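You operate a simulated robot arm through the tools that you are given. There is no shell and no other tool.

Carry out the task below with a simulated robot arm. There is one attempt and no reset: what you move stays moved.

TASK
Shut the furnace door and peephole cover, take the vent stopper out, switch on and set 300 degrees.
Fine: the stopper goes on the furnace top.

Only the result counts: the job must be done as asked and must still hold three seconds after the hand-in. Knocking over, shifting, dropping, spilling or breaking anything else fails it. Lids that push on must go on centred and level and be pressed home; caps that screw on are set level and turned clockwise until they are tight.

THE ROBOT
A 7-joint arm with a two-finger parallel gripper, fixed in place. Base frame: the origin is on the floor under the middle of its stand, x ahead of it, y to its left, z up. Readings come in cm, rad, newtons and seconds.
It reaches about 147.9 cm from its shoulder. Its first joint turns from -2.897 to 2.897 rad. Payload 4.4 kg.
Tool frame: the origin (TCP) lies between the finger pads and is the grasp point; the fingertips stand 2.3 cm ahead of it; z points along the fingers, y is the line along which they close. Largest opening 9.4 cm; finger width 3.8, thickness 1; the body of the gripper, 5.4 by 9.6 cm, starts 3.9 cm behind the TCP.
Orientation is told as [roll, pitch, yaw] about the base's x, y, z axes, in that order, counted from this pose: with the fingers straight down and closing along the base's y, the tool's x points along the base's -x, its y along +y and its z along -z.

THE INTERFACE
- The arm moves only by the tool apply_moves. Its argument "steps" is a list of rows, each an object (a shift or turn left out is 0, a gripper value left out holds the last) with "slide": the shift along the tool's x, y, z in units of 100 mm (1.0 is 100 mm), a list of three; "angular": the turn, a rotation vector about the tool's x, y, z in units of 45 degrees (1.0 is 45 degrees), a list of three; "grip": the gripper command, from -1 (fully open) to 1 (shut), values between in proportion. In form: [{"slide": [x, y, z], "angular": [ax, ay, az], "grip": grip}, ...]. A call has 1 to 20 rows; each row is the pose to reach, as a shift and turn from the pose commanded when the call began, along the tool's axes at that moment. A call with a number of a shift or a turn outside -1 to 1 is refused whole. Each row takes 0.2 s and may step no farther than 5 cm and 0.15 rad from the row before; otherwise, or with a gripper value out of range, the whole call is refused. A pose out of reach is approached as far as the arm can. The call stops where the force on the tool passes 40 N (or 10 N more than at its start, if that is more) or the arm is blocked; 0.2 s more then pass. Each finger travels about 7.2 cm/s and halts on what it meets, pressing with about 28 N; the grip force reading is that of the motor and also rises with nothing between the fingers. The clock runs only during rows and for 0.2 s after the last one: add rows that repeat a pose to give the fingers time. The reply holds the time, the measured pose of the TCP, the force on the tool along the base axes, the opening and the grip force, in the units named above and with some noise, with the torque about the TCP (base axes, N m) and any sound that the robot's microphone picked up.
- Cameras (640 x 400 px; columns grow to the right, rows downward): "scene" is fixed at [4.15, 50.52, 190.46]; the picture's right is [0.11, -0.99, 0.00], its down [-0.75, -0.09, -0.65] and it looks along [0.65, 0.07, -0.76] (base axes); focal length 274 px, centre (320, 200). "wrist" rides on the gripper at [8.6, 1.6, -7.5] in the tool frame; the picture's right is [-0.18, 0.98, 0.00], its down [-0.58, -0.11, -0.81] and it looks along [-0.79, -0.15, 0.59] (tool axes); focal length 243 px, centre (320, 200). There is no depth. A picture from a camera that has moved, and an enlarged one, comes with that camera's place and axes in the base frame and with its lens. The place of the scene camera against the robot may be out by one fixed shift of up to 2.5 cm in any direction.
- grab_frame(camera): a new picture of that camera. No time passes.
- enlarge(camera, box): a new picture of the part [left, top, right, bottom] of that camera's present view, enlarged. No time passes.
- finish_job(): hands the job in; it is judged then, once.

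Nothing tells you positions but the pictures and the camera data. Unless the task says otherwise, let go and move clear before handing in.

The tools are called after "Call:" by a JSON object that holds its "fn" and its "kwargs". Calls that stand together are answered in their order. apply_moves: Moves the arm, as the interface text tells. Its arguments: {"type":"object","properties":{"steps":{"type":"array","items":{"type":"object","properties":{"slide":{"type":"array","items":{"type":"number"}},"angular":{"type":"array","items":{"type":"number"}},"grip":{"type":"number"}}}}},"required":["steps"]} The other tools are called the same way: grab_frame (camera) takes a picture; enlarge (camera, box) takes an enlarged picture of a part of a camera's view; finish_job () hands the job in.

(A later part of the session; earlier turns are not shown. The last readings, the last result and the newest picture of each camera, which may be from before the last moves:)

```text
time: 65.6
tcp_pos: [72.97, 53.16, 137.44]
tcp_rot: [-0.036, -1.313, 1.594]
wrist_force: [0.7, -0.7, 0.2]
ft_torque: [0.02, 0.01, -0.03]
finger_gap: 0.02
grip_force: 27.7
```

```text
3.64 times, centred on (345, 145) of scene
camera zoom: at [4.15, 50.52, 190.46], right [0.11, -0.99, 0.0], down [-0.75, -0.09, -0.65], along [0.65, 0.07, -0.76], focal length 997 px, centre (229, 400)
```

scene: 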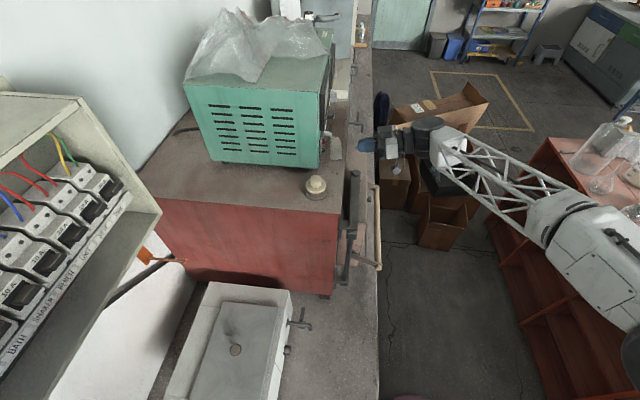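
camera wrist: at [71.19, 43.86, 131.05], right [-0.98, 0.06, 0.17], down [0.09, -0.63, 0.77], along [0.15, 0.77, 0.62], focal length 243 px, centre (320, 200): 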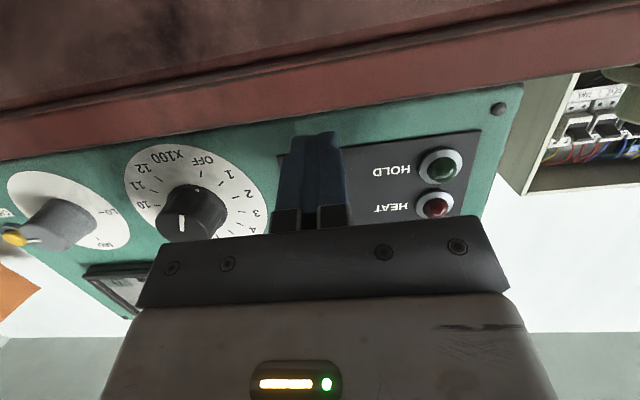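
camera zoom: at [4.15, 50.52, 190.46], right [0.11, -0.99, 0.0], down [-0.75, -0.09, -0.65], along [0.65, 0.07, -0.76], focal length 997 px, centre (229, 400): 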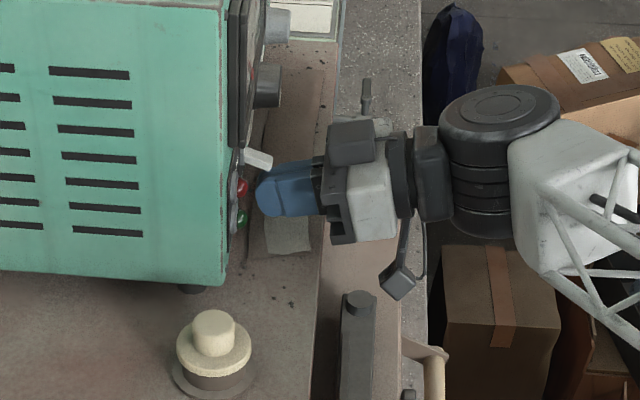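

The finger is just below the white lever. Lifting in small steps.

Call:
{"fn": "apply_moves", "kwargs": {"steps": [{"slide": [-0.029, 0, -0.008]}, {"slide": [-0.058, 0, -0.015]}, {"slide": [-0.087, 0, -0.023]}, {"slide": [-0.116, 0, -0.03]}, {"slide": [-0.145, 0, -0.038]}, {"slide": [-0.174, 0, -0.046]}, {"slide": [-0.203, 0, -0.053]}, {"slide": [-0.232, 0, -0.061]}]}}

Call:
{"fn": "enlarge", "kwargs": {"camera": "scene", "box": [300, 100, 370, 170]}}

Call:
{"fn": "grab_frame", "kwargs": {"camera": "wrist"}}

```text
time: 67.4
tcp_pos: [73.09, 53.17, 139.73]
tcp_rot: [-0.037, -1.313, 1.592]
wrist_force: [0.5, -0.1, -0.4]
ft_torque: [0.02, 0.03, -0.01]
finger_gap: 0.0
grip_force: 28.2
```

```text
5.71 times, centred on (335, 135) of scene
camera zoom: at [4.15, 50.52, 190.46], right [0.11, -0.99, 0.0], down [-0.75, -0.09, -0.65], along [0.65, 0.07, -0.76], focal length 1566 px, centre (234, 571)
```

zoom: 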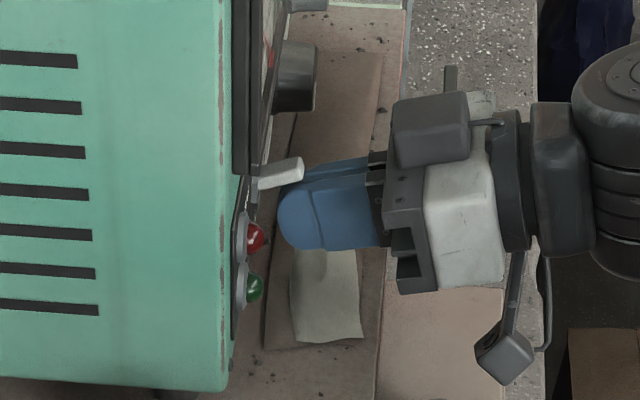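

```text
taken
camera wrist: at [71.19, 43.83, 133.27], right [-0.98, 0.06, 0.17], down [0.09, -0.63, 0.77], along [0.15, 0.77, 0.62], focal length 243 px, centre (320, 200)
```

wrist: 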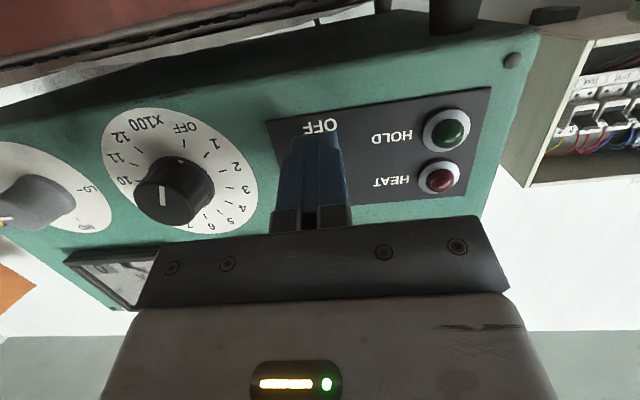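

The lever has swung upward. A bit more to be sure it's fully over.

Call:
{"fn": "apply_moves", "kwargs": {"steps": [{"slide": [-0.029, 0, -0.008]}, {"slide": [-0.058, 0, -0.015]}, {"slide": [-0.087, 0, -0.023]}, {"slide": [-0.106, 0, -0.028]}]}}

Call:
{"fn": "enlarge", "kwargs": {"camera": "scene", "box": [300, 100, 370, 170]}}

```text
time: 68.1
tcp_pos: [73.11, 53.2, 139.9]
tcp_rot: [-0.014, -1.306, 1.574]
wrist_force: [0.7, 1.0, -0.2]
ft_torque: [-0.02, -0.03, -0.02]
finger_gap: 0.0
grip_force: 27.6
stopped in row 3: the force on the tool passed its limit at 46 N (the readings are from after the stop); the commanded pose is now the measured one
```

```text
5.71 times, centred on (335, 135) of scene
camera zoom: at [4.15, 50.52, 190.46], right [0.11, -0.99, 0.0], down [-0.75, -0.09, -0.65], along [0.65, 0.07, -0.76], focal length 1566 px, centre (234, 571)
```

zoom: 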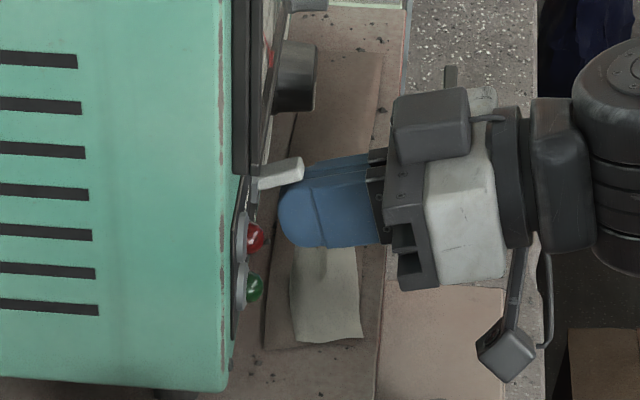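

The lever is at its stop. Backing off down and out to check it.

Call:
{"fn": "apply_moves", "kwargs": {"steps": [{"slide": [0.05, 0, 0.013]}, {"slide": [0.1, 0, 0.025]}, {"slide": [0.18, 0, -0.27]}, {"slide": [0.25, 0, -0.57]}, {"slide": [0.32, 0, -0.85]}, {"slide": [0.32, 0, -0.85]}]}}

Call:
{"fn": "grab_frame", "kwargs": {"camera": "wrist"}}

Call:
{"fn": "enlarge", "kwargs": {"camera": "wrist", "box": [280, 60, 440, 180]}}

Call:
{"fn": "enlarge", "kwargs": {"camera": "scene", "box": [300, 100, 370, 170]}}

```text
time: 69.5
tcp_pos: [73.01, 44.15, 139.0]
tcp_rot: [-0.017, -1.309, 1.577]
wrist_force: [0.4, -0.3, 0.5]
ft_torque: [0.0, 0.01, -0.03]
finger_gap: 0.0
grip_force: 28.1
```

```text
taken
camera wrist: at [71.14, 34.76, 132.6], right [-0.98, 0.06, 0.17], down [0.1, -0.63, 0.77], along [0.15, 0.78, 0.61], focal length 243 px, centre (320, 200)
```

wrist: 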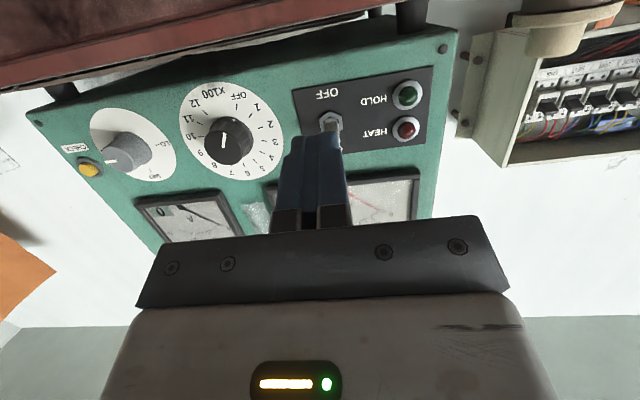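

```text
3.33 times, centred on (360, 120) of wrist
camera zoom: at [71.14, 34.76, 132.6], right [-0.98, 0.06, 0.17], down [0.1, -0.63, 0.77], along [0.15, 0.78, 0.61], focal length 809 px, centre (187, 467)
```

zoom: 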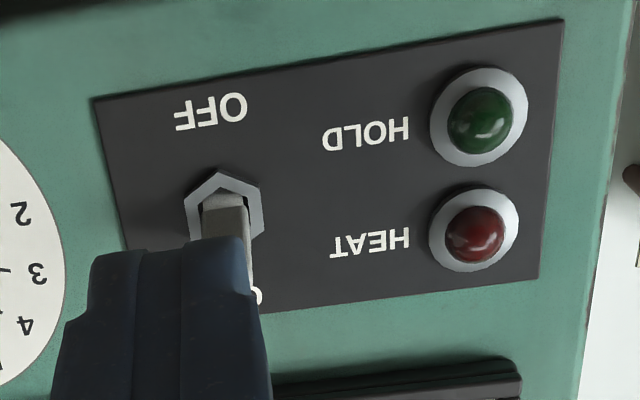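

```text
5.71 times, centred on (335, 135) of scene
camera zoom: at [4.15, 50.52, 190.46], right [0.11, -0.99, 0.0], down [-0.75, -0.09, -0.65], along [0.65, 0.07, -0.76], focal length 1566 px, centre (234, 571)
```

zoom: 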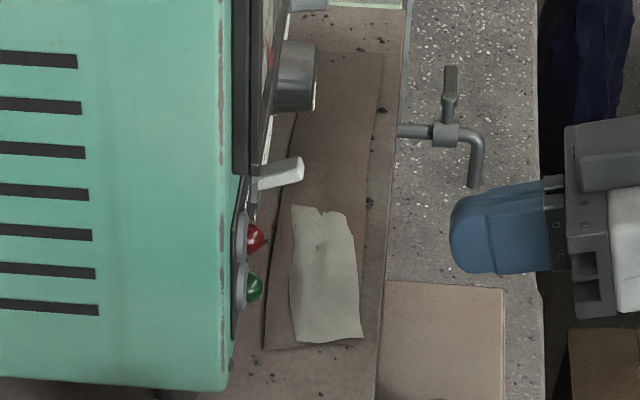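

The toggle is up at ON. Now the dial: I'll centre on its axis at ≈(82.8, 141.1), opening the gripper.

Call:
{"fn": "apply_moves", "kwargs": {"steps": [{"slide": [-0.05, -0.3, -0.05], "grip": -0.3}, {"slide": [-0.1, -0.6, -0.1]}, {"slide": [-0.195, -0.9, -0.103]}, {"slide": [-0.195, -0.985, -0.103]}, {"slide": [-0.195, -0.985, -0.103]}]}}

Call:
{"fn": "grab_frame", "kwargs": {"camera": "wrist"}}

Call:
{"fn": "enlarge", "kwargs": {"camera": "wrist", "box": [250, 60, 410, 180]}}

```text
time: 70.7
tcp_pos: [82.88, 43.44, 141.3]
tcp_rot: [-0.015, -1.309, 1.574]
wrist_force: [-0.3, -1.0, -0.3]
ft_torque: [0.04, -0.01, -0.01]
finger_gap: 6.1
grip_force: 0.1
```

```text
taken
camera wrist: at [81.03, 34.17, 134.86], right [-0.98, 0.06, 0.17], down [0.1, -0.63, 0.77], along [0.15, 0.78, 0.61], focal length 243 px, centre (320, 200)
```

wrist: 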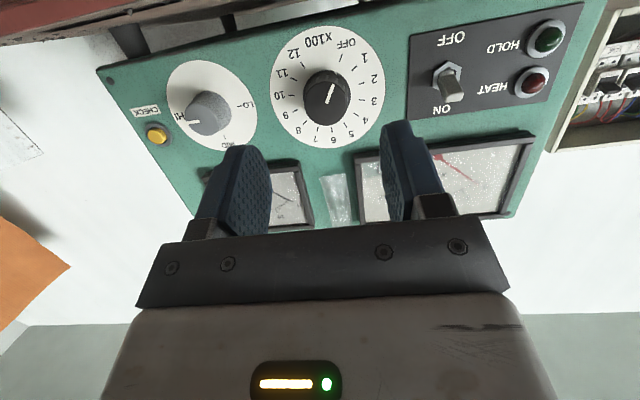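

```text
3.33 times, centred on (330, 120) of wrist
camera zoom: at [81.03, 34.17, 134.86], right [-0.98, 0.06, 0.17], down [0.1, -0.63, 0.77], along [0.15, 0.78, 0.61], focal length 809 px, centre (287, 467)
```

zoom: 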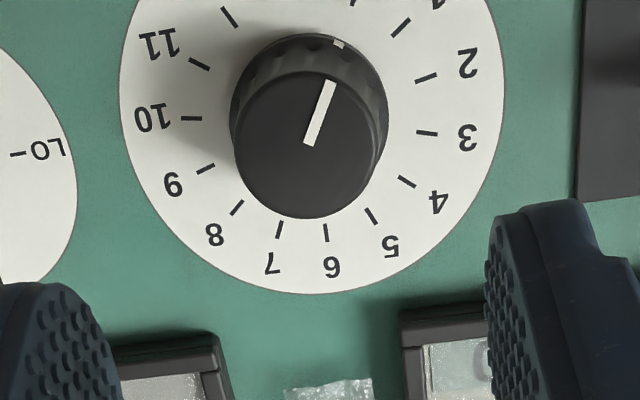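

The toggle is clearly at ON. The dial knob is centred between the open fingers, so I'm moving in.

Call:
{"fn": "apply_moves", "kwargs": {"steps": [{"slide": [-0.07, 0.003, 0.3]}, {"slide": [-0.14, 0.006, 0.6]}, {"slide": [-0.19, 0.008, 0.8]}, {"slide": [-0.209, 0.008, 0.876]}, {"slide": [-0.209, 0.008, 0.876]}]}}

Call:
{"fn": "grab_frame", "kwargs": {"camera": "wrist"}}

Call:
{"fn": "enlarge", "kwargs": {"camera": "scene", "box": [300, 80, 400, 180]}}

```text
time: 71.9
tcp_pos: [82.64, 52.57, 141.02]
tcp_rot: [-0.019, -1.309, 1.575]
wrist_force: [-0.2, 0.7, 0.8]
ft_torque: [-0.03, 0.03, 0.02]
finger_gap: 6.11
grip_force: 0.0
```

```text
taken
camera wrist: at [80.87, 43.23, 134.62], right [-0.98, 0.06, 0.17], down [0.1, -0.63, 0.77], along [0.15, 0.78, 0.61], focal length 243 px, centre (320, 200)
```

wrist: 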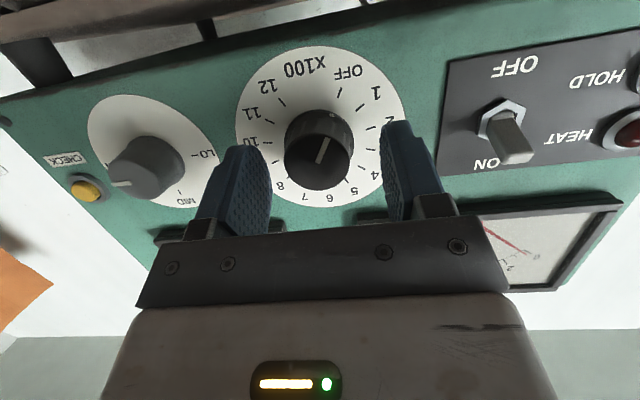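

```text
4.00 times, centred on (350, 130) of scene
camera zoom: at [4.15, 50.52, 190.46], right [0.11, -0.99, 0.0], down [-0.75, -0.09, -0.65], along [0.65, 0.07, -0.76], focal length 1096 px, centre (200, 480)
```

zoom: 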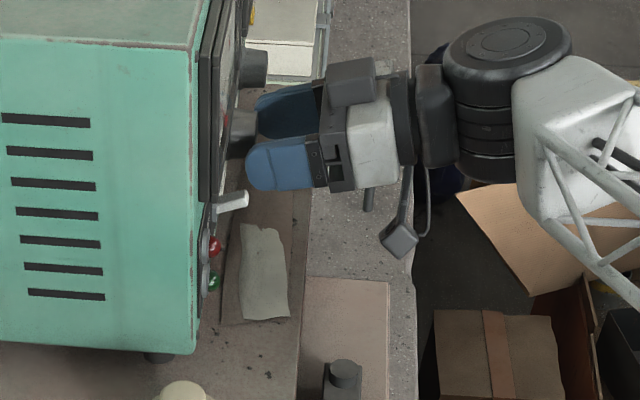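

The knob is centred between the fingers. Final advance and close.

Call:
{"fn": "apply_moves", "kwargs": {"steps": [{"slide": [-0.025, -0.01, 0.09]}, {"slide": [-0.049, -0.01, 0.184]}, {"slide": [-0.049, -0.01, 0.184]}]}}

Call:
{"fn": "apply_moves", "kwargs": {"steps": [{"grip": 0.1}, {"grip": 0.3}, {"grip": 1.0}, {"grip": 1.0}, {"grip": 1.0}]}}

Call:
{"fn": "grab_frame", "kwargs": {"camera": "wrist"}}

```text
time: 72.7
tcp_pos: [82.8, 54.29, 141.07]
tcp_rot: [-0.018, -1.307, 1.575]
wrist_force: [-4.8, -16.2, -2.6]
ft_torque: [0.13, -0.19, 0.71]
finger_gap: 6.33
grip_force: 2.3
stopped in row 3: the force on the tool passed its limit at 44 N (the readings are from after the stop); the commanded pose is now the measured one
```

```text
time: 73.1
tcp_pos: [82.75, 54.27, 140.95]
tcp_rot: [-0.019, -1.307, 1.581]
wrist_force: [-4.4, -4.7, 3.2]
ft_torque: [0.11, -0.02, 0.26]
finger_gap: 4.45
grip_force: 1.7
stopped in row 1: the force on the tool passed its limit at 75 N (the readings are from after the stop); the commanded pose is now the measured one
```

```text
taken
camera wrist: at [81.0, 44.87, 134.6], right [-0.98, 0.06, 0.17], down [0.1, -0.63, 0.77], along [0.15, 0.78, 0.61], focal length 243 px, centre (320, 200)
```

wrist: 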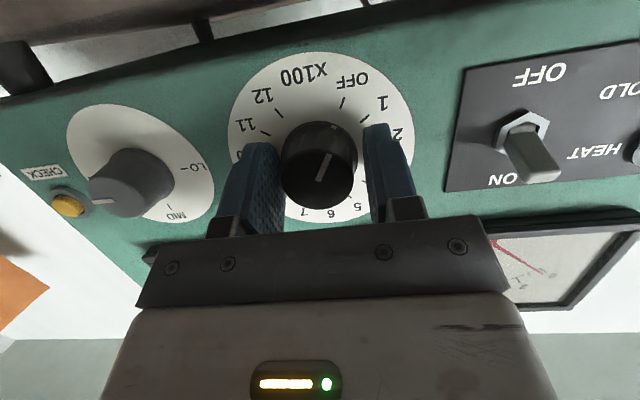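

The tips touched the dial plate, so I'll back off 3 mm before closing gently.

Call:
{"fn": "apply_moves", "kwargs": {"steps": [{"slide": [0.008, 0, -0.03]}, {"slide": [0.008, 0, -0.03]}]}}

Call:
{"fn": "enlarge", "kwargs": {"camera": "wrist", "box": [220, 40, 440, 230]}}

Call:
{"fn": "enlarge", "kwargs": {"camera": "scene", "box": [170, 0, 370, 180]}}

```text
time: 73.7
tcp_pos: [82.82, 54.01, 140.92]
tcp_rot: [-0.016, -1.307, 1.576]
wrist_force: [0.4, -0.1, 0.6]
ft_torque: [0.0, 0.04, -0.01]
finger_gap: 4.22
grip_force: 0.1
```

```text
2.11 times, centred on (330, 135) of wrist
camera zoom: at [81.02, 44.58, 134.53], right [-0.98, 0.06, 0.17], down [0.1, -0.63, 0.77], along [0.15, 0.78, 0.61], focal length 511 px, centre (299, 337)
```

zoom: 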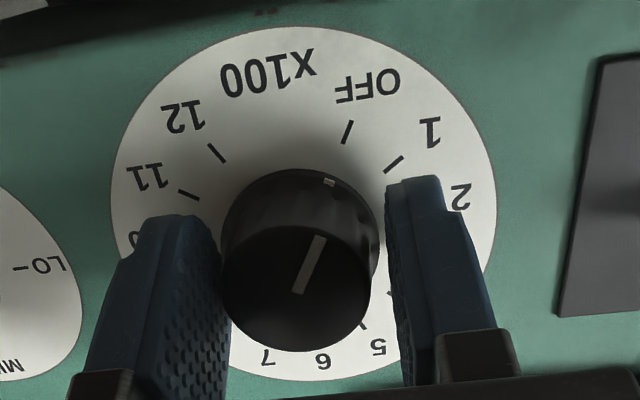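

```text
2.22 times, centred on (270, 90) of scene
camera zoom: at [4.15, 50.52, 190.46], right [0.11, -0.99, 0.0], down [-0.75, -0.09, -0.65], along [0.65, 0.07, -0.76], focal length 609 px, centre (431, 444)
```

zoom: 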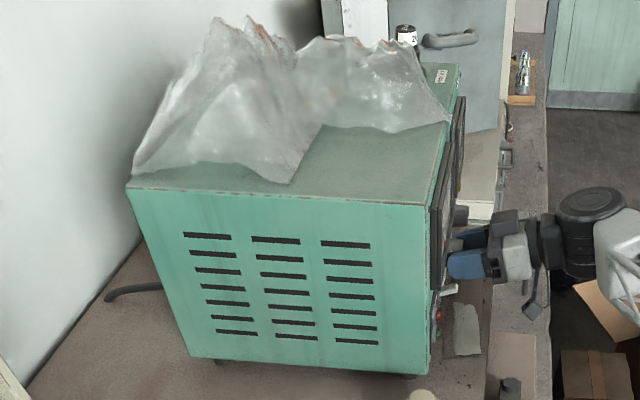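

Call:
{"fn": "apply_moves", "kwargs": {"steps": [{"grip": 0.14}, {"grip": 0.18}, {"grip": 0.22}, {"grip": 0.26}, {"grip": 0.3}, {"grip": 0.35}]}}

Call:
{"fn": "enlarge", "kwargs": {"camera": "wrist", "box": [220, 40, 440, 230]}}

```text
time: 75.1
tcp_pos: [82.94, 53.99, 140.81]
tcp_rot: [-0.015, -1.307, 1.573]
wrist_force: [18.9, 4.3, -1.8]
ft_torque: [0.03, 0.07, -0.38]
finger_gap: 3.88
grip_force: 9.5
```

```text
2.11 times, centred on (330, 135) of wrist
camera zoom: at [81.08, 44.57, 134.47], right [-0.98, 0.06, 0.17], down [0.1, -0.63, 0.77], along [0.16, 0.78, 0.61], focal length 511 px, centre (299, 337)
```

zoom: 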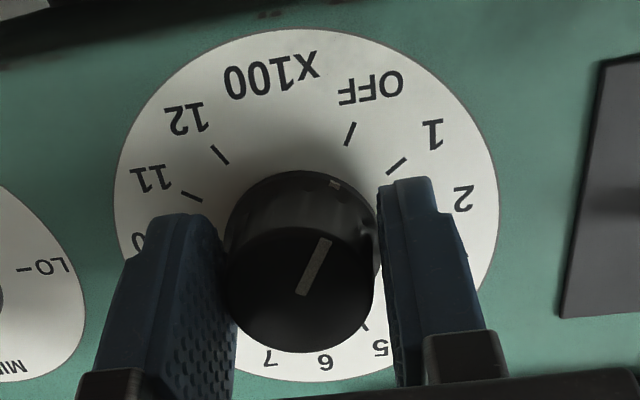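

The +x finger is touching first, so I'll shift +x about 1 mm to balance and close fully.

Call:
{"fn": "apply_moves", "kwargs": {"steps": [{"slide": [0, -0.012, 0], "grip": 0.35}, {"slide": [0, -0.014, 0], "grip": 0.4}, {"slide": [0, -0.014, 0], "grip": 0.5}, {"slide": [0, -0.014, 0], "grip": 0.6}]}}

Call:
{"fn": "apply_moves", "kwargs": {"steps": [{"grip": 0.8}, {"grip": 1.0}, {"grip": 1.0}]}}

Call:
{"fn": "enlarge", "kwargs": {"camera": "wrist", "box": [220, 40, 440, 230]}}

```text
time: 76.1
tcp_pos: [83.01, 53.85, 140.92]
tcp_rot: [-0.015, -1.31, 1.576]
wrist_force: [-5.1, -5.9, -4.9]
ft_torque: [-0.18, 0.03, 0.18]
finger_gap: 3.71
grip_force: 44.9
```

```text
time: 76.9
tcp_pos: [83.01, 53.91, 140.96]
tcp_rot: [-0.015, -1.308, 1.577]
wrist_force: [-12.6, -7.8, -6.4]
ft_torque: [-0.18, 0.03, 0.36]
finger_gap: 3.75
grip_force: 44.8
```

```text
2.11 times, centred on (330, 135) of wrist
camera zoom: at [81.17, 44.57, 134.54], right [-0.98, 0.06, 0.17], down [0.1, -0.63, 0.77], along [0.15, 0.78, 0.61], focal length 511 px, centre (299, 337)
```

zoom: 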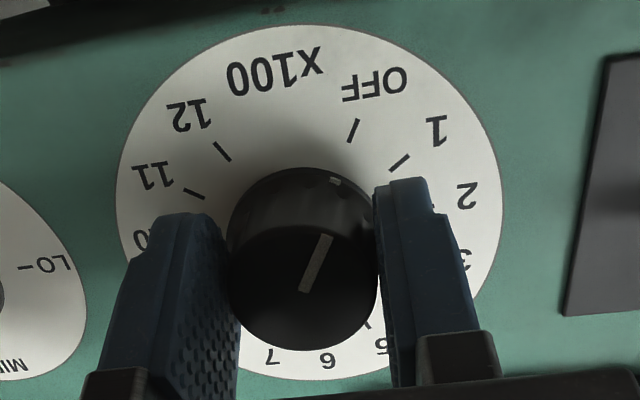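

Firm grip on the knob with low residual force. Now turning clockwise about the dial axis, first 45°.

Call:
{"fn": "apply_moves", "kwargs": {"steps": [{"slide": [0, 0.005, 0], "angular": [-0.0371, 0.0011, 0.138], "grip": 1}, {"slide": [0, 0.005, 0], "angular": [-0.0743, 0.0023, 0.276]}, {"slide": [0, 0.005, 0], "angular": [-0.1114, 0.0034, 0.414]}, {"slide": [0, 0.005, 0], "angular": [-0.1486, 0.0046, 0.552]}, {"slide": [0, 0.005, 0], "angular": [-0.1857, 0.0057, 0.69]}, {"slide": [0, 0.005, 0], "angular": [-0.2229, 0.0069, 0.828]}, {"slide": [0, 0.005, 0], "angular": [-0.26, 0.008, 0.966]}]}}

Call:
{"fn": "grab_frame", "kwargs": {"camera": "wrist"}}

```text
time: 78.5
tcp_pos: [82.91, 54.02, 140.92]
tcp_rot: [1.308, -0.752, 0.361]
wrist_force: [-8.6, -10.2, 2.5]
ft_torque: [-0.15, -0.01, 0.29]
finger_gap: 3.74
grip_force: 45.0
```

```text
taken
camera wrist: at [76.99, 44.61, 137.66], right [-0.57, 0.06, 0.82], down [0.61, -0.63, 0.47], along [0.54, 0.77, 0.32], focal length 243 px, centre (320, 200)
```

wrist: 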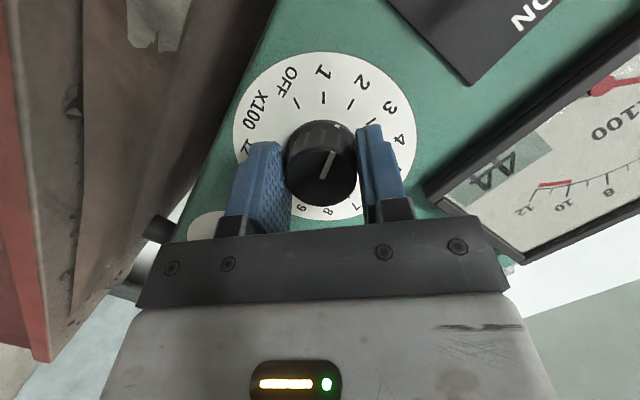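

The pointer moved with the gripper to about 1.8, and the readout has started climbing, so it's on and heating. Turning the remaining 30°.

Call:
{"fn": "apply_moves", "kwargs": {"steps": [{"angular": [-0.0346, 0.0011, 0.1288], "grip": 1}, {"angular": [-0.0693, 0.0022, 0.2576]}, {"angular": [-0.1039, 0.0033, 0.3864]}, {"angular": [-0.1386, 0.0044, 0.5152]}, {"angular": [-0.1732, 0.0055, 0.644]}, {"angular": [-0.1732, 0.0055, 0.644]}]}}

Call:
{"fn": "grab_frame", "kwargs": {"camera": "wrist"}}

Call:
{"fn": "enlarge", "kwargs": {"camera": "wrist", "box": [220, 40, 440, 230]}}

```text
time: 79.9
tcp_pos: [82.89, 54.01, 141.09]
tcp_rot: [1.492, -0.253, 0.27]
wrist_force: [-12.5, -6.8, 19.0]
ft_torque: [0.55, 0.0, 0.39]
finger_gap: 3.71
grip_force: 45.0
```

```text
taken
camera wrist: at [76.05, 44.62, 141.04], right [-0.09, 0.06, 0.99], down [0.77, -0.63, 0.1], along [0.63, 0.77, 0.01], focal length 243 px, centre (320, 200)
```

wrist: 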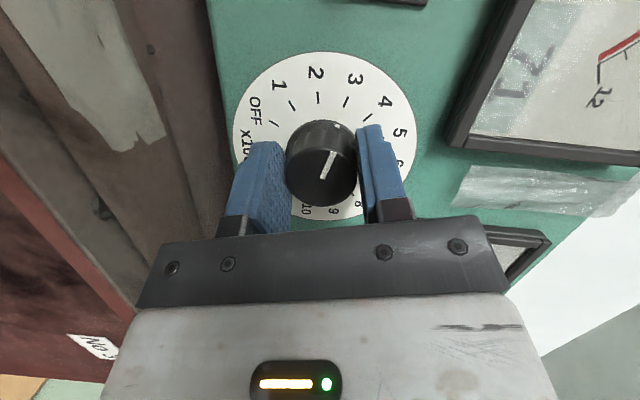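

```text
2.11 times, centred on (330, 135) of wrist
camera zoom: at [76.05, 44.62, 141.04], right [-0.09, 0.06, 0.99], down [0.77, -0.63, 0.1], along [0.63, 0.77, 0.01], focal length 511 px, centre (299, 337)
```

zoom: 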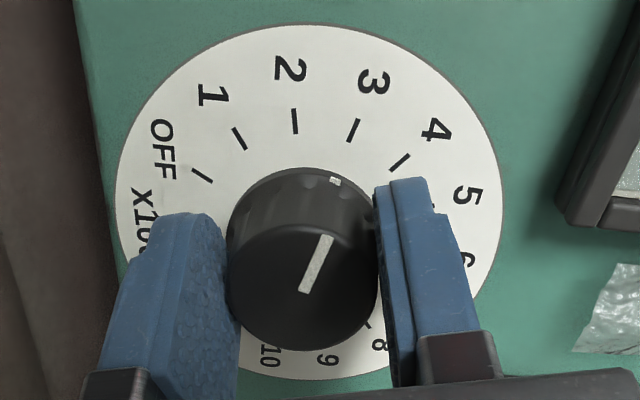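

The "3" tick sits where the OFF tick was in the same gripper view, so the turn is a full 75°. I'll balance the grip force and release gently.

Call:
{"fn": "apply_moves", "kwargs": {"steps": [{"slide": [0, 0.007, 0], "grip": 1}, {"slide": [0, 0.013, 0]}, {"slide": [0, 0.013, 0]}]}}

Call:
{"fn": "apply_moves", "kwargs": {"steps": [{"grip": 0.3}, {"grip": 0.2}, {"grip": 0.15}, {"grip": 0.1}, {"grip": 0.0}, {"grip": -0.2}]}}

Call:
{"fn": "enlarge", "kwargs": {"camera": "wrist", "box": [220, 40, 440, 230]}}

```text
time: 80.7
tcp_pos: [82.75, 53.95, 141.02]
tcp_rot: [1.492, -0.254, 0.268]
wrist_force: [0.0, 2.9, 21.4]
ft_torque: [0.57, -0.05, -0.25]
finger_gap: 3.69
grip_force: 45.1
```

```text
time: 82.1
tcp_pos: [82.86, 54.02, 140.98]
tcp_rot: [1.491, -0.254, 0.27]
wrist_force: [-0.7, -0.2, -0.7]
ft_torque: [0.02, 0.02, 0.04]
finger_gap: 5.63
grip_force: 0.1
```

```text
2.11 times, centred on (330, 135) of wrist
camera zoom: at [76.07, 44.62, 141.0], right [-0.09, 0.06, 0.99], down [0.77, -0.63, 0.1], along [0.63, 0.77, 0.01], focal length 511 px, centre (299, 337)
```

zoom: 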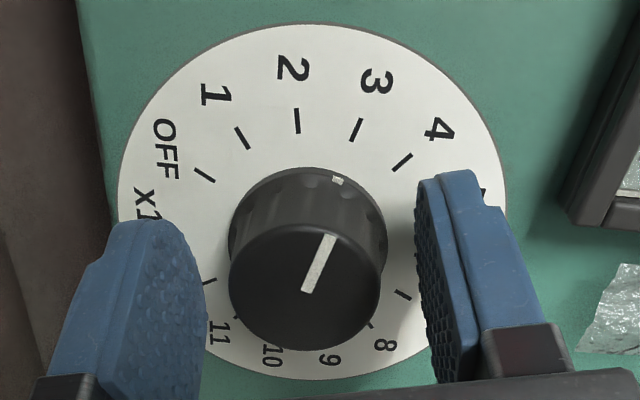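

Released. Backing away from the panel and checking the pointer.

Call:
{"fn": "apply_moves", "kwargs": {"steps": [{"slide": [0.06, 0, -0.22]}, {"slide": [0.13, 0, -0.5]}, {"slide": [0.2, -0.01, -0.75]}, {"slide": [0.229, -0.01, -0.868]}, {"slide": [0.229, -0.01, -0.868]}]}}

Call:
{"fn": "apply_moves", "kwargs": {"steps": [{"angular": [0.0433, -0.0013, -0.161]}, {"angular": [0.0867, -0.0027, -0.322]}, {"angular": [0.13, -0.004, -0.483]}, {"angular": [0.1733, -0.0053, -0.644]}, {"angular": [0.2167, -0.0067, -0.805]}, {"angular": [0.26, -0.008, -0.966]}]}}

Call:
{"fn": "apply_moves", "kwargs": {"steps": [{"angular": [0.0433, -0.0013, -0.161]}, {"angular": [0.0867, -0.0027, -0.322]}, {"angular": [0.13, -0.004, -0.483]}, {"angular": [0.1733, -0.0053, -0.644]}, {"angular": [0.1733, -0.0053, -0.644]}]}}

Call:
{"fn": "grab_frame", "kwargs": {"camera": "wrist"}}

Call:
{"fn": "enlarge", "kwargs": {"camera": "wrist", "box": [250, 60, 410, 180]}}

```text
time: 83.3
tcp_pos: [82.85, 45.16, 141.0]
tcp_rot: [1.49, -0.255, 0.27]
wrist_force: [0.6, -0.3, -0.2]
ft_torque: [0.0, -0.01, -0.03]
finger_gap: 5.62
grip_force: 0.0
```

```text
time: 84.7
tcp_pos: [82.75, 45.0, 141.21]
tcp_rot: [1.134, -0.994, 0.495]
wrist_force: [0.4, 0.3, -0.4]
ft_torque: [0.03, -0.02, 0.02]
finger_gap: 5.65
grip_force: 0.0
```

```text
time: 85.9
tcp_pos: [82.85, 44.92, 141.14]
tcp_rot: [-0.021, -1.307, 1.581]
wrist_force: [0.7, -0.4, 0.2]
ft_torque: [0.0, 0.05, -0.02]
finger_gap: 5.64
grip_force: 0.1
```

```text
taken
camera wrist: at [81.12, 35.61, 134.68], right [-0.98, 0.06, 0.17], down [0.1, -0.63, 0.77], along [0.15, 0.78, 0.61], focal length 243 px, centre (320, 200)
```

wrist: 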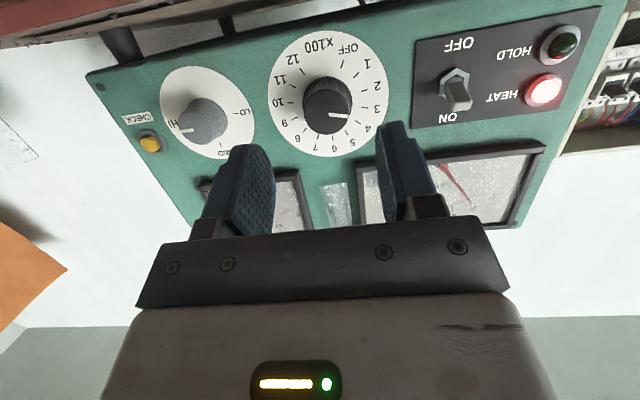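

```text
3.33 times, centred on (330, 120) of wrist
camera zoom: at [81.12, 35.61, 134.68], right [-0.98, 0.06, 0.17], down [0.1, -0.63, 0.77], along [0.15, 0.78, 0.61], focal length 809 px, centre (287, 467)
```

zoom: 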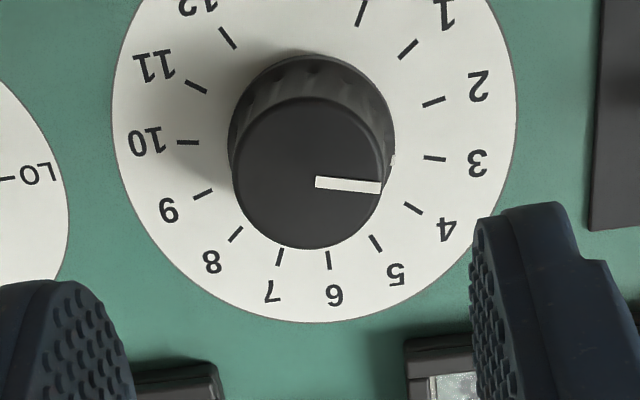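

The HEAT lamp is lit and the pointer is on 3. Next is the stopper: I'll return the fingers to straight down and move to view it.

Call:
{"fn": "apply_moves", "kwargs": {"steps": [{"slide": [-0.2, 0.1, -0.05], "angular": [0, 0.18, 0]}, {"slide": [-0.4, 0.3, -0.1], "angular": [0, 0.36, 0]}, {"slide": [-0.6, 0.5, -0.15], "angular": [0, 0.54, 0]}, {"slide": [-0.77, 0.7, -0.21], "angular": [0, 0.72, 0]}, {"slide": [-0.77, 0.9, -0.21], "angular": [0, 0.9, 0]}, {"slide": [-0.77, 1.0, -0.21], "angular": [0, 1.0, 0]}]}}

Call:
{"fn": "apply_moves", "kwargs": {"steps": [{"slide": [0, 0.25, 0], "angular": [0, 0.17, 0]}, {"slide": [0, 0.5, 0], "angular": [0, 0.34, 0]}, {"slide": [0, 0.75, 0], "angular": [0, 0.51, 0]}, {"slide": [0, 1.0, 0], "angular": [0, 0.66, 0]}, {"slide": [0, 1.0, 0], "angular": [0, 0.66, 0]}]}}

Call:
{"fn": "grab_frame", "kwargs": {"camera": "wrist"}}

Call:
{"fn": "grab_frame", "kwargs": {"camera": "scene"}}

```text
time: 87.3
tcp_pos: [72.65, 45.05, 148.86]
tcp_rot: [-0.005, -0.52, 1.561]
wrist_force: [-0.1, 0.9, 0.4]
ft_torque: [0.02, -0.02, 0.02]
finger_gap: 5.62
grip_force: 0.1
```

```text
time: 88.5
tcp_pos: [62.93, 45.21, 148.91]
tcp_rot: [-0.004, -0.001, 1.559]
wrist_force: [-0.4, 0.2, -0.2]
ft_torque: [0.04, 0.0, 0.0]
finger_gap: 5.6
grip_force: 0.0
```

```text
taken
camera wrist: at [61.13, 36.62, 156.34], right [-0.98, 0.19, 0.0], down [0.11, 0.58, 0.81], along [0.16, 0.79, -0.59], focal length 243 px, centre (320, 200)
```

wrist: 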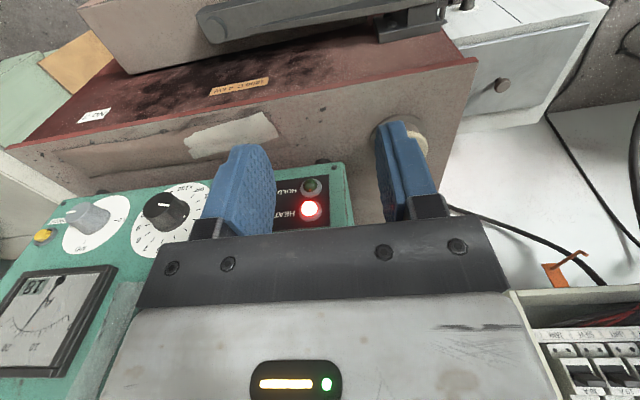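

```text
taken
```

scene: 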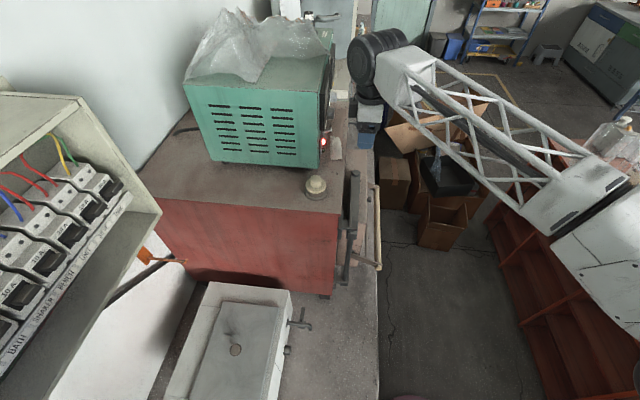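

Call:
{"fn": "apply_moves", "kwargs": {"steps": [{"slide": [0, 0.3, 0], "grip": -0.6}, {"slide": [0, 0.6, 0]}, {"slide": [0, 0.67, 0]}, {"slide": [0, 0.67, 0]}]}}

Call:
{"fn": "grab_frame", "kwargs": {"camera": "wrist"}}

Call:
{"fn": "enlarge", "kwargs": {"camera": "wrist", "box": [260, 90, 400, 200]}}

```text
time: 89.5
tcp_pos: [56.21, 45.25, 148.94]
tcp_rot: [-0.007, -0.002, 1.559]
wrist_force: [0.2, -0.1, -1.1]
ft_torque: [-0.01, -0.01, -0.03]
finger_gap: 7.55
grip_force: 0.0
```

```text
taken
camera wrist: at [54.34, 36.68, 156.41], right [-0.98, 0.19, 0.0], down [0.11, 0.58, 0.81], along [0.16, 0.79, -0.59], focal length 243 px, centre (320, 200)
```

wrist: 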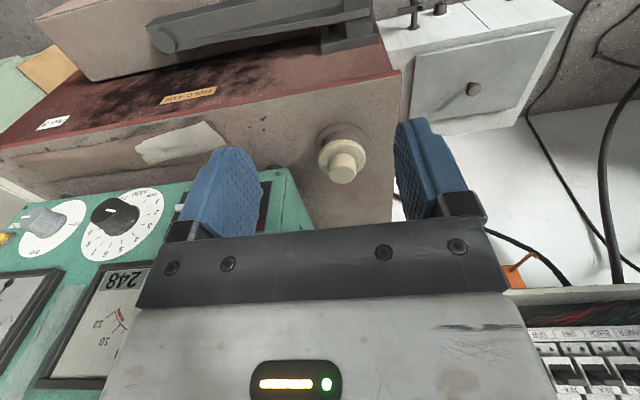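

```text
3.64 times, centred on (330, 145) of wrist
camera zoom: at [54.34, 36.68, 156.41], right [-0.98, 0.19, 0.0], down [0.11, 0.58, 0.81], along [0.16, 0.79, -0.59], focal length 882 px, centre (284, 400)
```

zoom: 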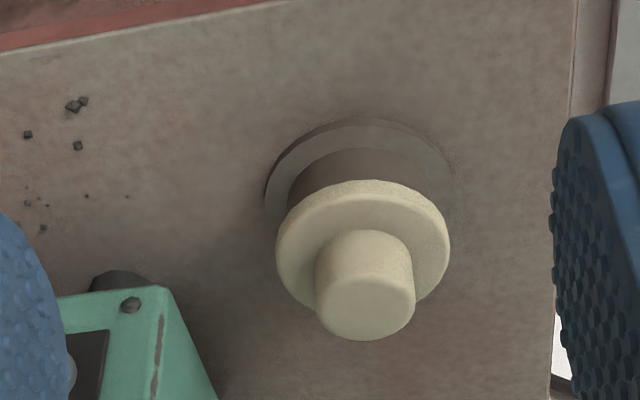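

The stopper sits between the fingers in view. I'll move forward for a steeper view to pin down its position and height.

Call:
{"fn": "apply_moves", "kwargs": {"steps": [{"slide": [-0.3, 0, 0]}, {"slide": [-0.6, 0, 0]}, {"slide": [-0.8, 0.01, 0]}, {"slide": [-0.8, 0.01, 0]}]}}

Call:
{"fn": "grab_frame", "kwargs": {"camera": "wrist"}}

Call:
{"fn": "enlarge", "kwargs": {"camera": "wrist", "box": [260, 20, 400, 130]}}

```text
time: 90.5
tcp_pos: [56.08, 53.21, 149.08]
tcp_rot: [-0.006, -0.004, 1.559]
wrist_force: [-0.5, 0.2, 0.0]
ft_torque: [-0.01, 0.01, 0.0]
finger_gap: 7.52
grip_force: 0.0
```

```text
taken
camera wrist: at [54.26, 44.64, 156.56], right [-0.98, 0.2, 0.0], down [0.11, 0.58, 0.81], along [0.16, 0.79, -0.59], focal length 243 px, centre (320, 200)
```

wrist: 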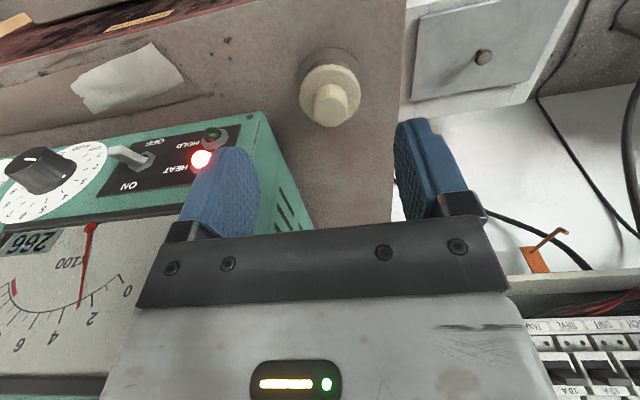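

```text
3.64 times, centred on (330, 75) of wrist
camera zoom: at [54.26, 44.64, 156.56], right [-0.98, 0.2, 0.0], down [0.11, 0.58, 0.81], along [0.16, 0.79, -0.59], focal length 882 px, centre (284, 654)
```

zoom: 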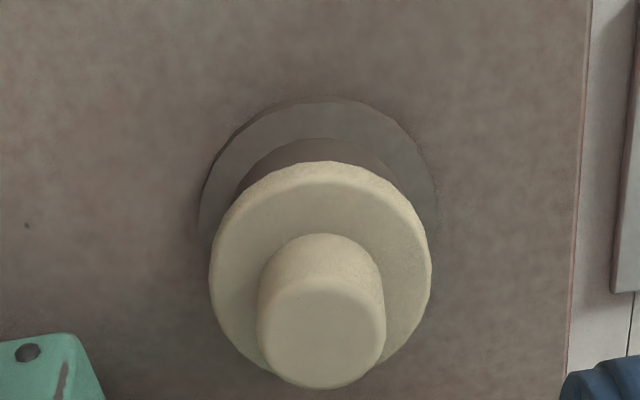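

Stopper knob: axis (55.9, 56.8), top z≈138.1, flange top ≈135.0, knob diameter ≈3 cm. Moving above it and descending.

Call:
{"fn": "apply_moves", "kwargs": {"steps": [{"slide": [-0.2, 0.02, 0.1]}, {"slide": [-0.36, 0.02, 0.4]}, {"slide": [-0.36, 0.02, 0.7]}, {"slide": [-0.36, 0.02, 0.8]}]}}

Call:
{"fn": "grab_frame", "kwargs": {"camera": "wrist"}}

Call:
{"fn": "enlarge", "kwargs": {"camera": "scene", "box": [270, 100, 370, 210]}}

```text
time: 91.5
tcp_pos: [56.2, 56.94, 140.99]
tcp_rot: [-0.003, 0.0, 1.562]
wrist_force: [-0.2, 0.5, -0.6]
ft_torque: [0.01, 0.0, 0.02]
finger_gap: 7.52
grip_force: 0.1
```

```text
taken
camera wrist: at [54.21, 48.28, 148.48], right [-0.98, 0.2, 0.0], down [0.11, 0.58, 0.81], along [0.16, 0.79, -0.59], focal length 243 px, centre (320, 200)
```

wrist: 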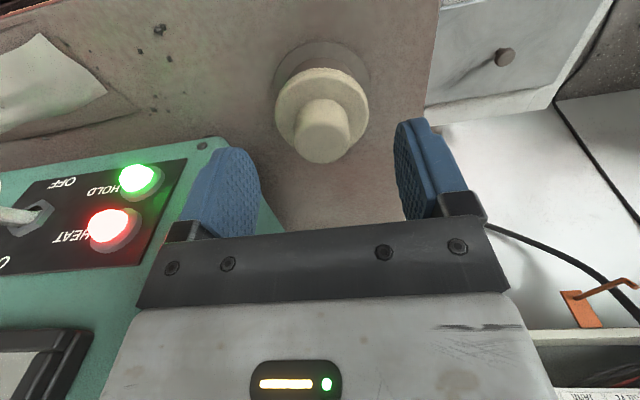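

```text
3.64 times, centred on (320, 155) of scene
camera zoom: at [4.15, 50.52, 190.46], right [0.11, -0.99, 0.0], down [-0.75, -0.09, -0.65], along [0.65, 0.07, -0.76], focal length 997 px, centre (320, 364)
```

zoom: 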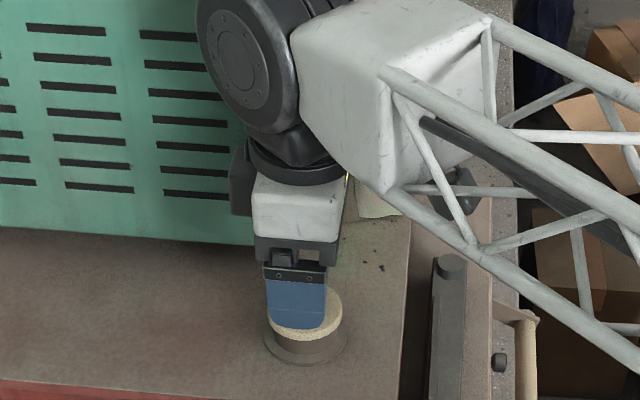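

Call:
{"fn": "enlarge", "kwargs": {"camera": "wrist", "box": [250, 20, 410, 180]}}

```text
2.50 times, centred on (330, 100) of wrist
camera zoom: at [54.21, 48.28, 148.48], right [-0.98, 0.2, 0.0], down [0.11, 0.58, 0.81], along [0.16, 0.79, -0.59], focal length 606 px, centre (295, 450)
```

zoom: 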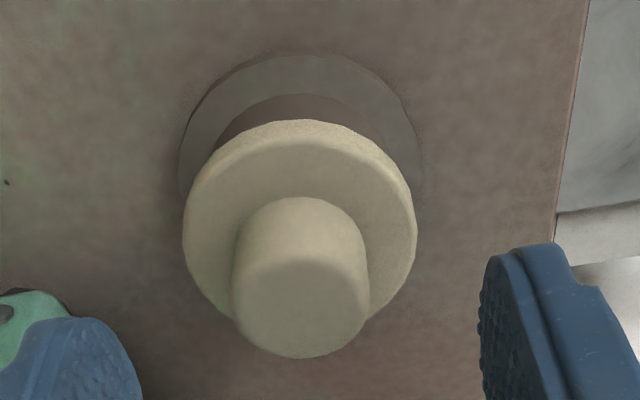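

Consistent: knob top ≈138.2, flange top ≈134.9. Descending the last bit and closing gradually.

Call:
{"fn": "apply_moves", "kwargs": {"steps": [{"slide": [0, 0.025, 0.1]}, {"slide": [0.01, 0.025, 0.2]}, {"slide": [0.01, 0.025, 0.28]}, {"slide": [0.01, 0.025, 0.33]}, {"slide": [0.01, 0.025, 0.33]}]}}

Call:
{"fn": "apply_moves", "kwargs": {"steps": [{"grip": -0.2}, {"grip": 0.1}, {"grip": 0.25}, {"grip": 0.3}, {"grip": 0.35}, {"grip": 0.4}, {"grip": 0.45}]}}

Call:
{"fn": "grab_frame", "kwargs": {"camera": "wrist"}}

```text
time: 92.7
tcp_pos: [55.76, 56.79, 137.74]
tcp_rot: [-0.005, -0.003, 1.561]
wrist_force: [-0.1, 0.6, -0.1]
ft_torque: [0.01, 0.0, -0.04]
finger_gap: 7.51
grip_force: 0.0
```

```text
time: 94.3
tcp_pos: [55.7, 56.83, 137.74]
tcp_rot: [-0.005, -0.004, 1.56]
wrist_force: [0.3, 0.1, 1.1]
ft_torque: [-0.03, -0.02, 0.04]
finger_gap: 5.47
grip_force: 28.4
```

```text
taken
camera wrist: at [53.89, 48.23, 145.17], right [-0.98, 0.2, 0.0], down [0.11, 0.58, 0.81], along [0.16, 0.79, -0.59], focal length 243 px, centre (320, 200)
```

wrist: 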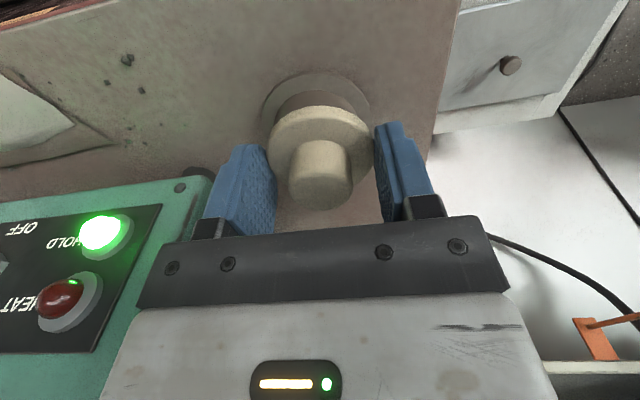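

The tips caught the flange rim (gap 5.5) rather than the knob. I'll open, rise 8 mm and grip the knob itself.

Call:
{"fn": "apply_moves", "kwargs": {"steps": [{"grip": 0.0}, {"grip": -0.4}, {"slide": [0, -0.01, -0.04], "grip": -0.4}, {"slide": [0, -0.01, -0.08]}, {"slide": [0, -0.01, -0.08]}]}}

Call:
{"fn": "apply_moves", "kwargs": {"steps": [{"grip": -0.1}, {"grip": 0.15}, {"grip": 0.28}, {"grip": 0.33}, {"grip": 0.38}, {"grip": 0.43}, {"grip": 0.5}]}}

Call:
{"fn": "grab_frame", "kwargs": {"camera": "wrist"}}

```text
time: 95.5
tcp_pos: [55.87, 56.85, 138.55]
tcp_rot: [-0.004, -0.004, 1.561]
wrist_force: [-0.4, -0.4, 0.1]
ft_torque: [0.04, 0.02, 0.01]
finger_gap: 6.58
grip_force: 0.0
```

```text
time: 97.1
tcp_pos: [55.84, 56.8, 138.56]
tcp_rot: [-0.005, -0.004, 1.56]
wrist_force: [0.4, 0.8, 1.3]
ft_torque: [0.0, 0.02, 0.04]
finger_gap: 3.0
grip_force: 28.3
```

```text
taken
camera wrist: at [54.0, 48.23, 145.97], right [-0.98, 0.2, 0.0], down [0.11, 0.58, 0.81], along [0.16, 0.79, -0.59], focal length 243 px, centre (320, 200)
```

wrist: 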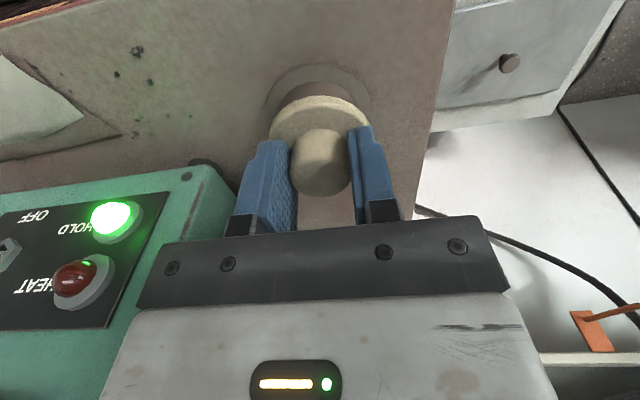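

Gripping the 3 cm knob now. Tightening and lifting slowly.

Call:
{"fn": "apply_moves", "kwargs": {"steps": [{"grip": 1}, {"grip": 1}, {"slide": [0, 0, -0.05]}, {"slide": [0, 0, -0.1]}, {"slide": [0, 0, -0.2]}, {"slide": [0, 0, -0.3]}, {"slide": [0, 0, -0.4]}]}}

Call:
{"fn": "grab_frame", "kwargs": {"camera": "wrist"}}

Call:
{"fn": "enlarge", "kwargs": {"camera": "scene", "box": [270, 110, 370, 220]}}

```text
time: 98.7
tcp_pos: [55.8, 56.94, 142.47]
tcp_rot: [-0.006, -0.004, 1.561]
wrist_force: [-0.7, 0.1, -0.6]
ft_torque: [-0.01, 0.0, 0.0]
finger_gap: 2.99
grip_force: 28.0
```

```text
taken
camera wrist: at [53.95, 48.18, 149.84], right [-0.98, 0.2, 0.0], down [0.11, 0.58, 0.81], along [0.16, 0.79, -0.59], focal length 243 px, centre (320, 200)
```

wrist: 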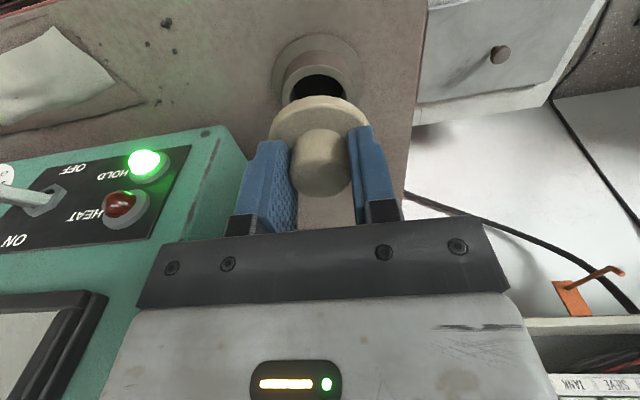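

```text
3.64 times, centred on (320, 165) of scene
camera zoom: at [4.15, 50.52, 190.46], right [0.11, -0.99, 0.0], down [-0.75, -0.09, -0.65], along [0.65, 0.07, -0.76], focal length 997 px, centre (320, 327)
```

zoom: 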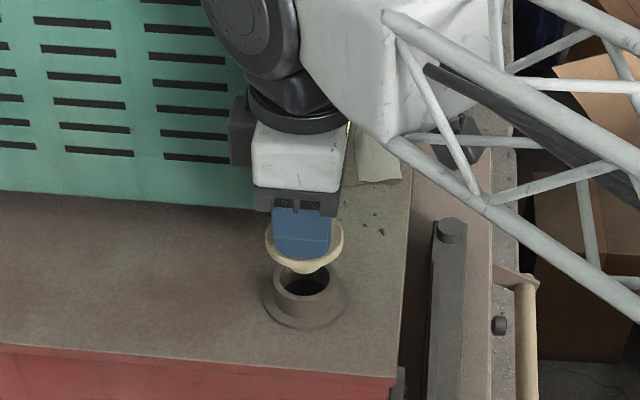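

The stopper came out, revealing the vent tube. Lifting higher to see its underside.

Call:
{"fn": "apply_moves", "kwargs": {"steps": [{"slide": [0, 0, -0.25], "grip": 1}, {"slide": [0, 0, -0.5]}, {"slide": [0, 0, -0.75]}, {"slide": [0, 0, -0.8]}]}}

Call:
{"fn": "enlarge", "kwargs": {"camera": "scene", "box": [270, 110, 370, 220]}}

Call:
{"fn": "enlarge", "kwargs": {"camera": "wrist", "box": [240, 20, 420, 210]}}

Call:
{"fn": "grab_frame", "kwargs": {"camera": "scene"}}

```text
time: 99.7
tcp_pos: [55.67, 56.78, 150.43]
tcp_rot: [-0.007, -0.004, 1.561]
wrist_force: [0.5, -0.5, 0.0]
ft_torque: [0.01, 0.0, 0.03]
finger_gap: 3.01
grip_force: 28.1
```

```text
3.64 times, centred on (320, 165) of scene
camera zoom: at [4.15, 50.52, 190.46], right [0.11, -0.99, 0.0], down [-0.75, -0.09, -0.65], along [0.65, 0.07, -0.76], focal length 997 px, centre (320, 327)
```

zoom: 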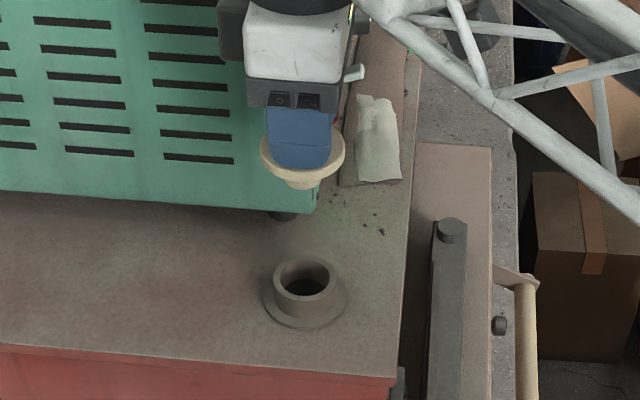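

```text
2.11 times, centred on (330, 115) of wrist
camera zoom: at [53.89, 48.21, 157.9], right [-0.98, 0.2, 0.0], down [0.11, 0.58, 0.81], along [0.16, 0.79, -0.59], focal length 511 px, centre (299, 379)
```

zoom: 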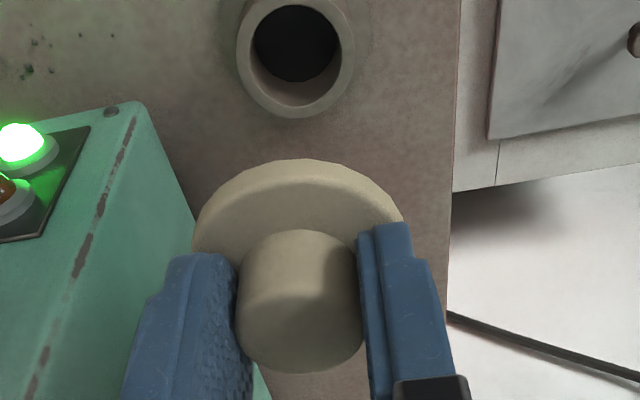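

```text
taken
```

scene: 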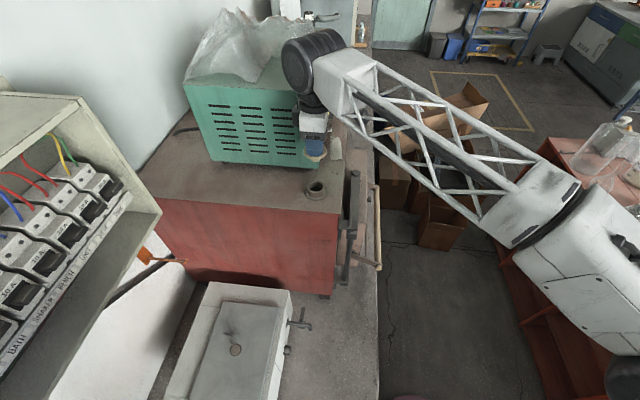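

The stopper has a short plug under its flange. I'll carry it to a clear spot behind the vent at about (53.2, 66.5), keeping away from the control box.

Call:
{"fn": "apply_moves", "kwargs": {"steps": [{"slide": [0, 0.15, 0], "grip": 1}, {"slide": [-0.25, 0.25, 0]}, {"slide": [-0.5, 0.25, 0]}, {"slide": [-0.75, 0.25, 0]}, {"slide": [-0.97, 0.25, 0]}, {"slide": [-0.97, 0.25, 0]}]}}

Call:
{"fn": "grab_frame", "kwargs": {"camera": "scene"}}

Call:
{"fn": "grab_frame", "kwargs": {"camera": "wrist"}}

```text
time: 101.1
tcp_pos: [53.38, 66.57, 150.67]
tcp_rot: [-0.004, -0.002, 1.56]
wrist_force: [0.5, -0.1, -0.6]
ft_torque: [0.0, 0.01, 0.01]
finger_gap: 2.97
grip_force: 28.1
```

```text
taken
```

scene: 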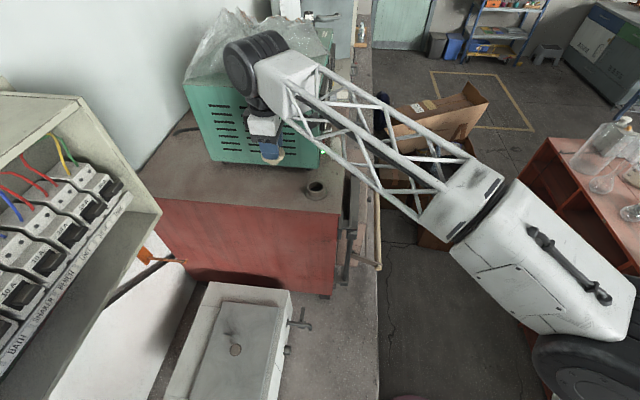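

```text
taken
camera wrist: at [51.54, 57.86, 158.02], right [-0.98, 0.2, 0.0], down [0.11, 0.58, 0.81], along [0.16, 0.79, -0.59], focal length 243 px, centre (320, 200)
```

wrist: 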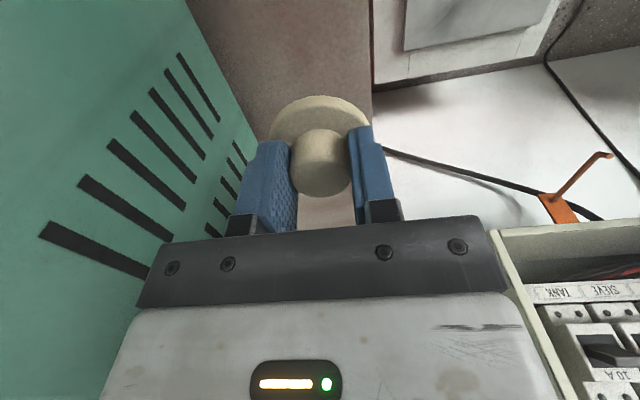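

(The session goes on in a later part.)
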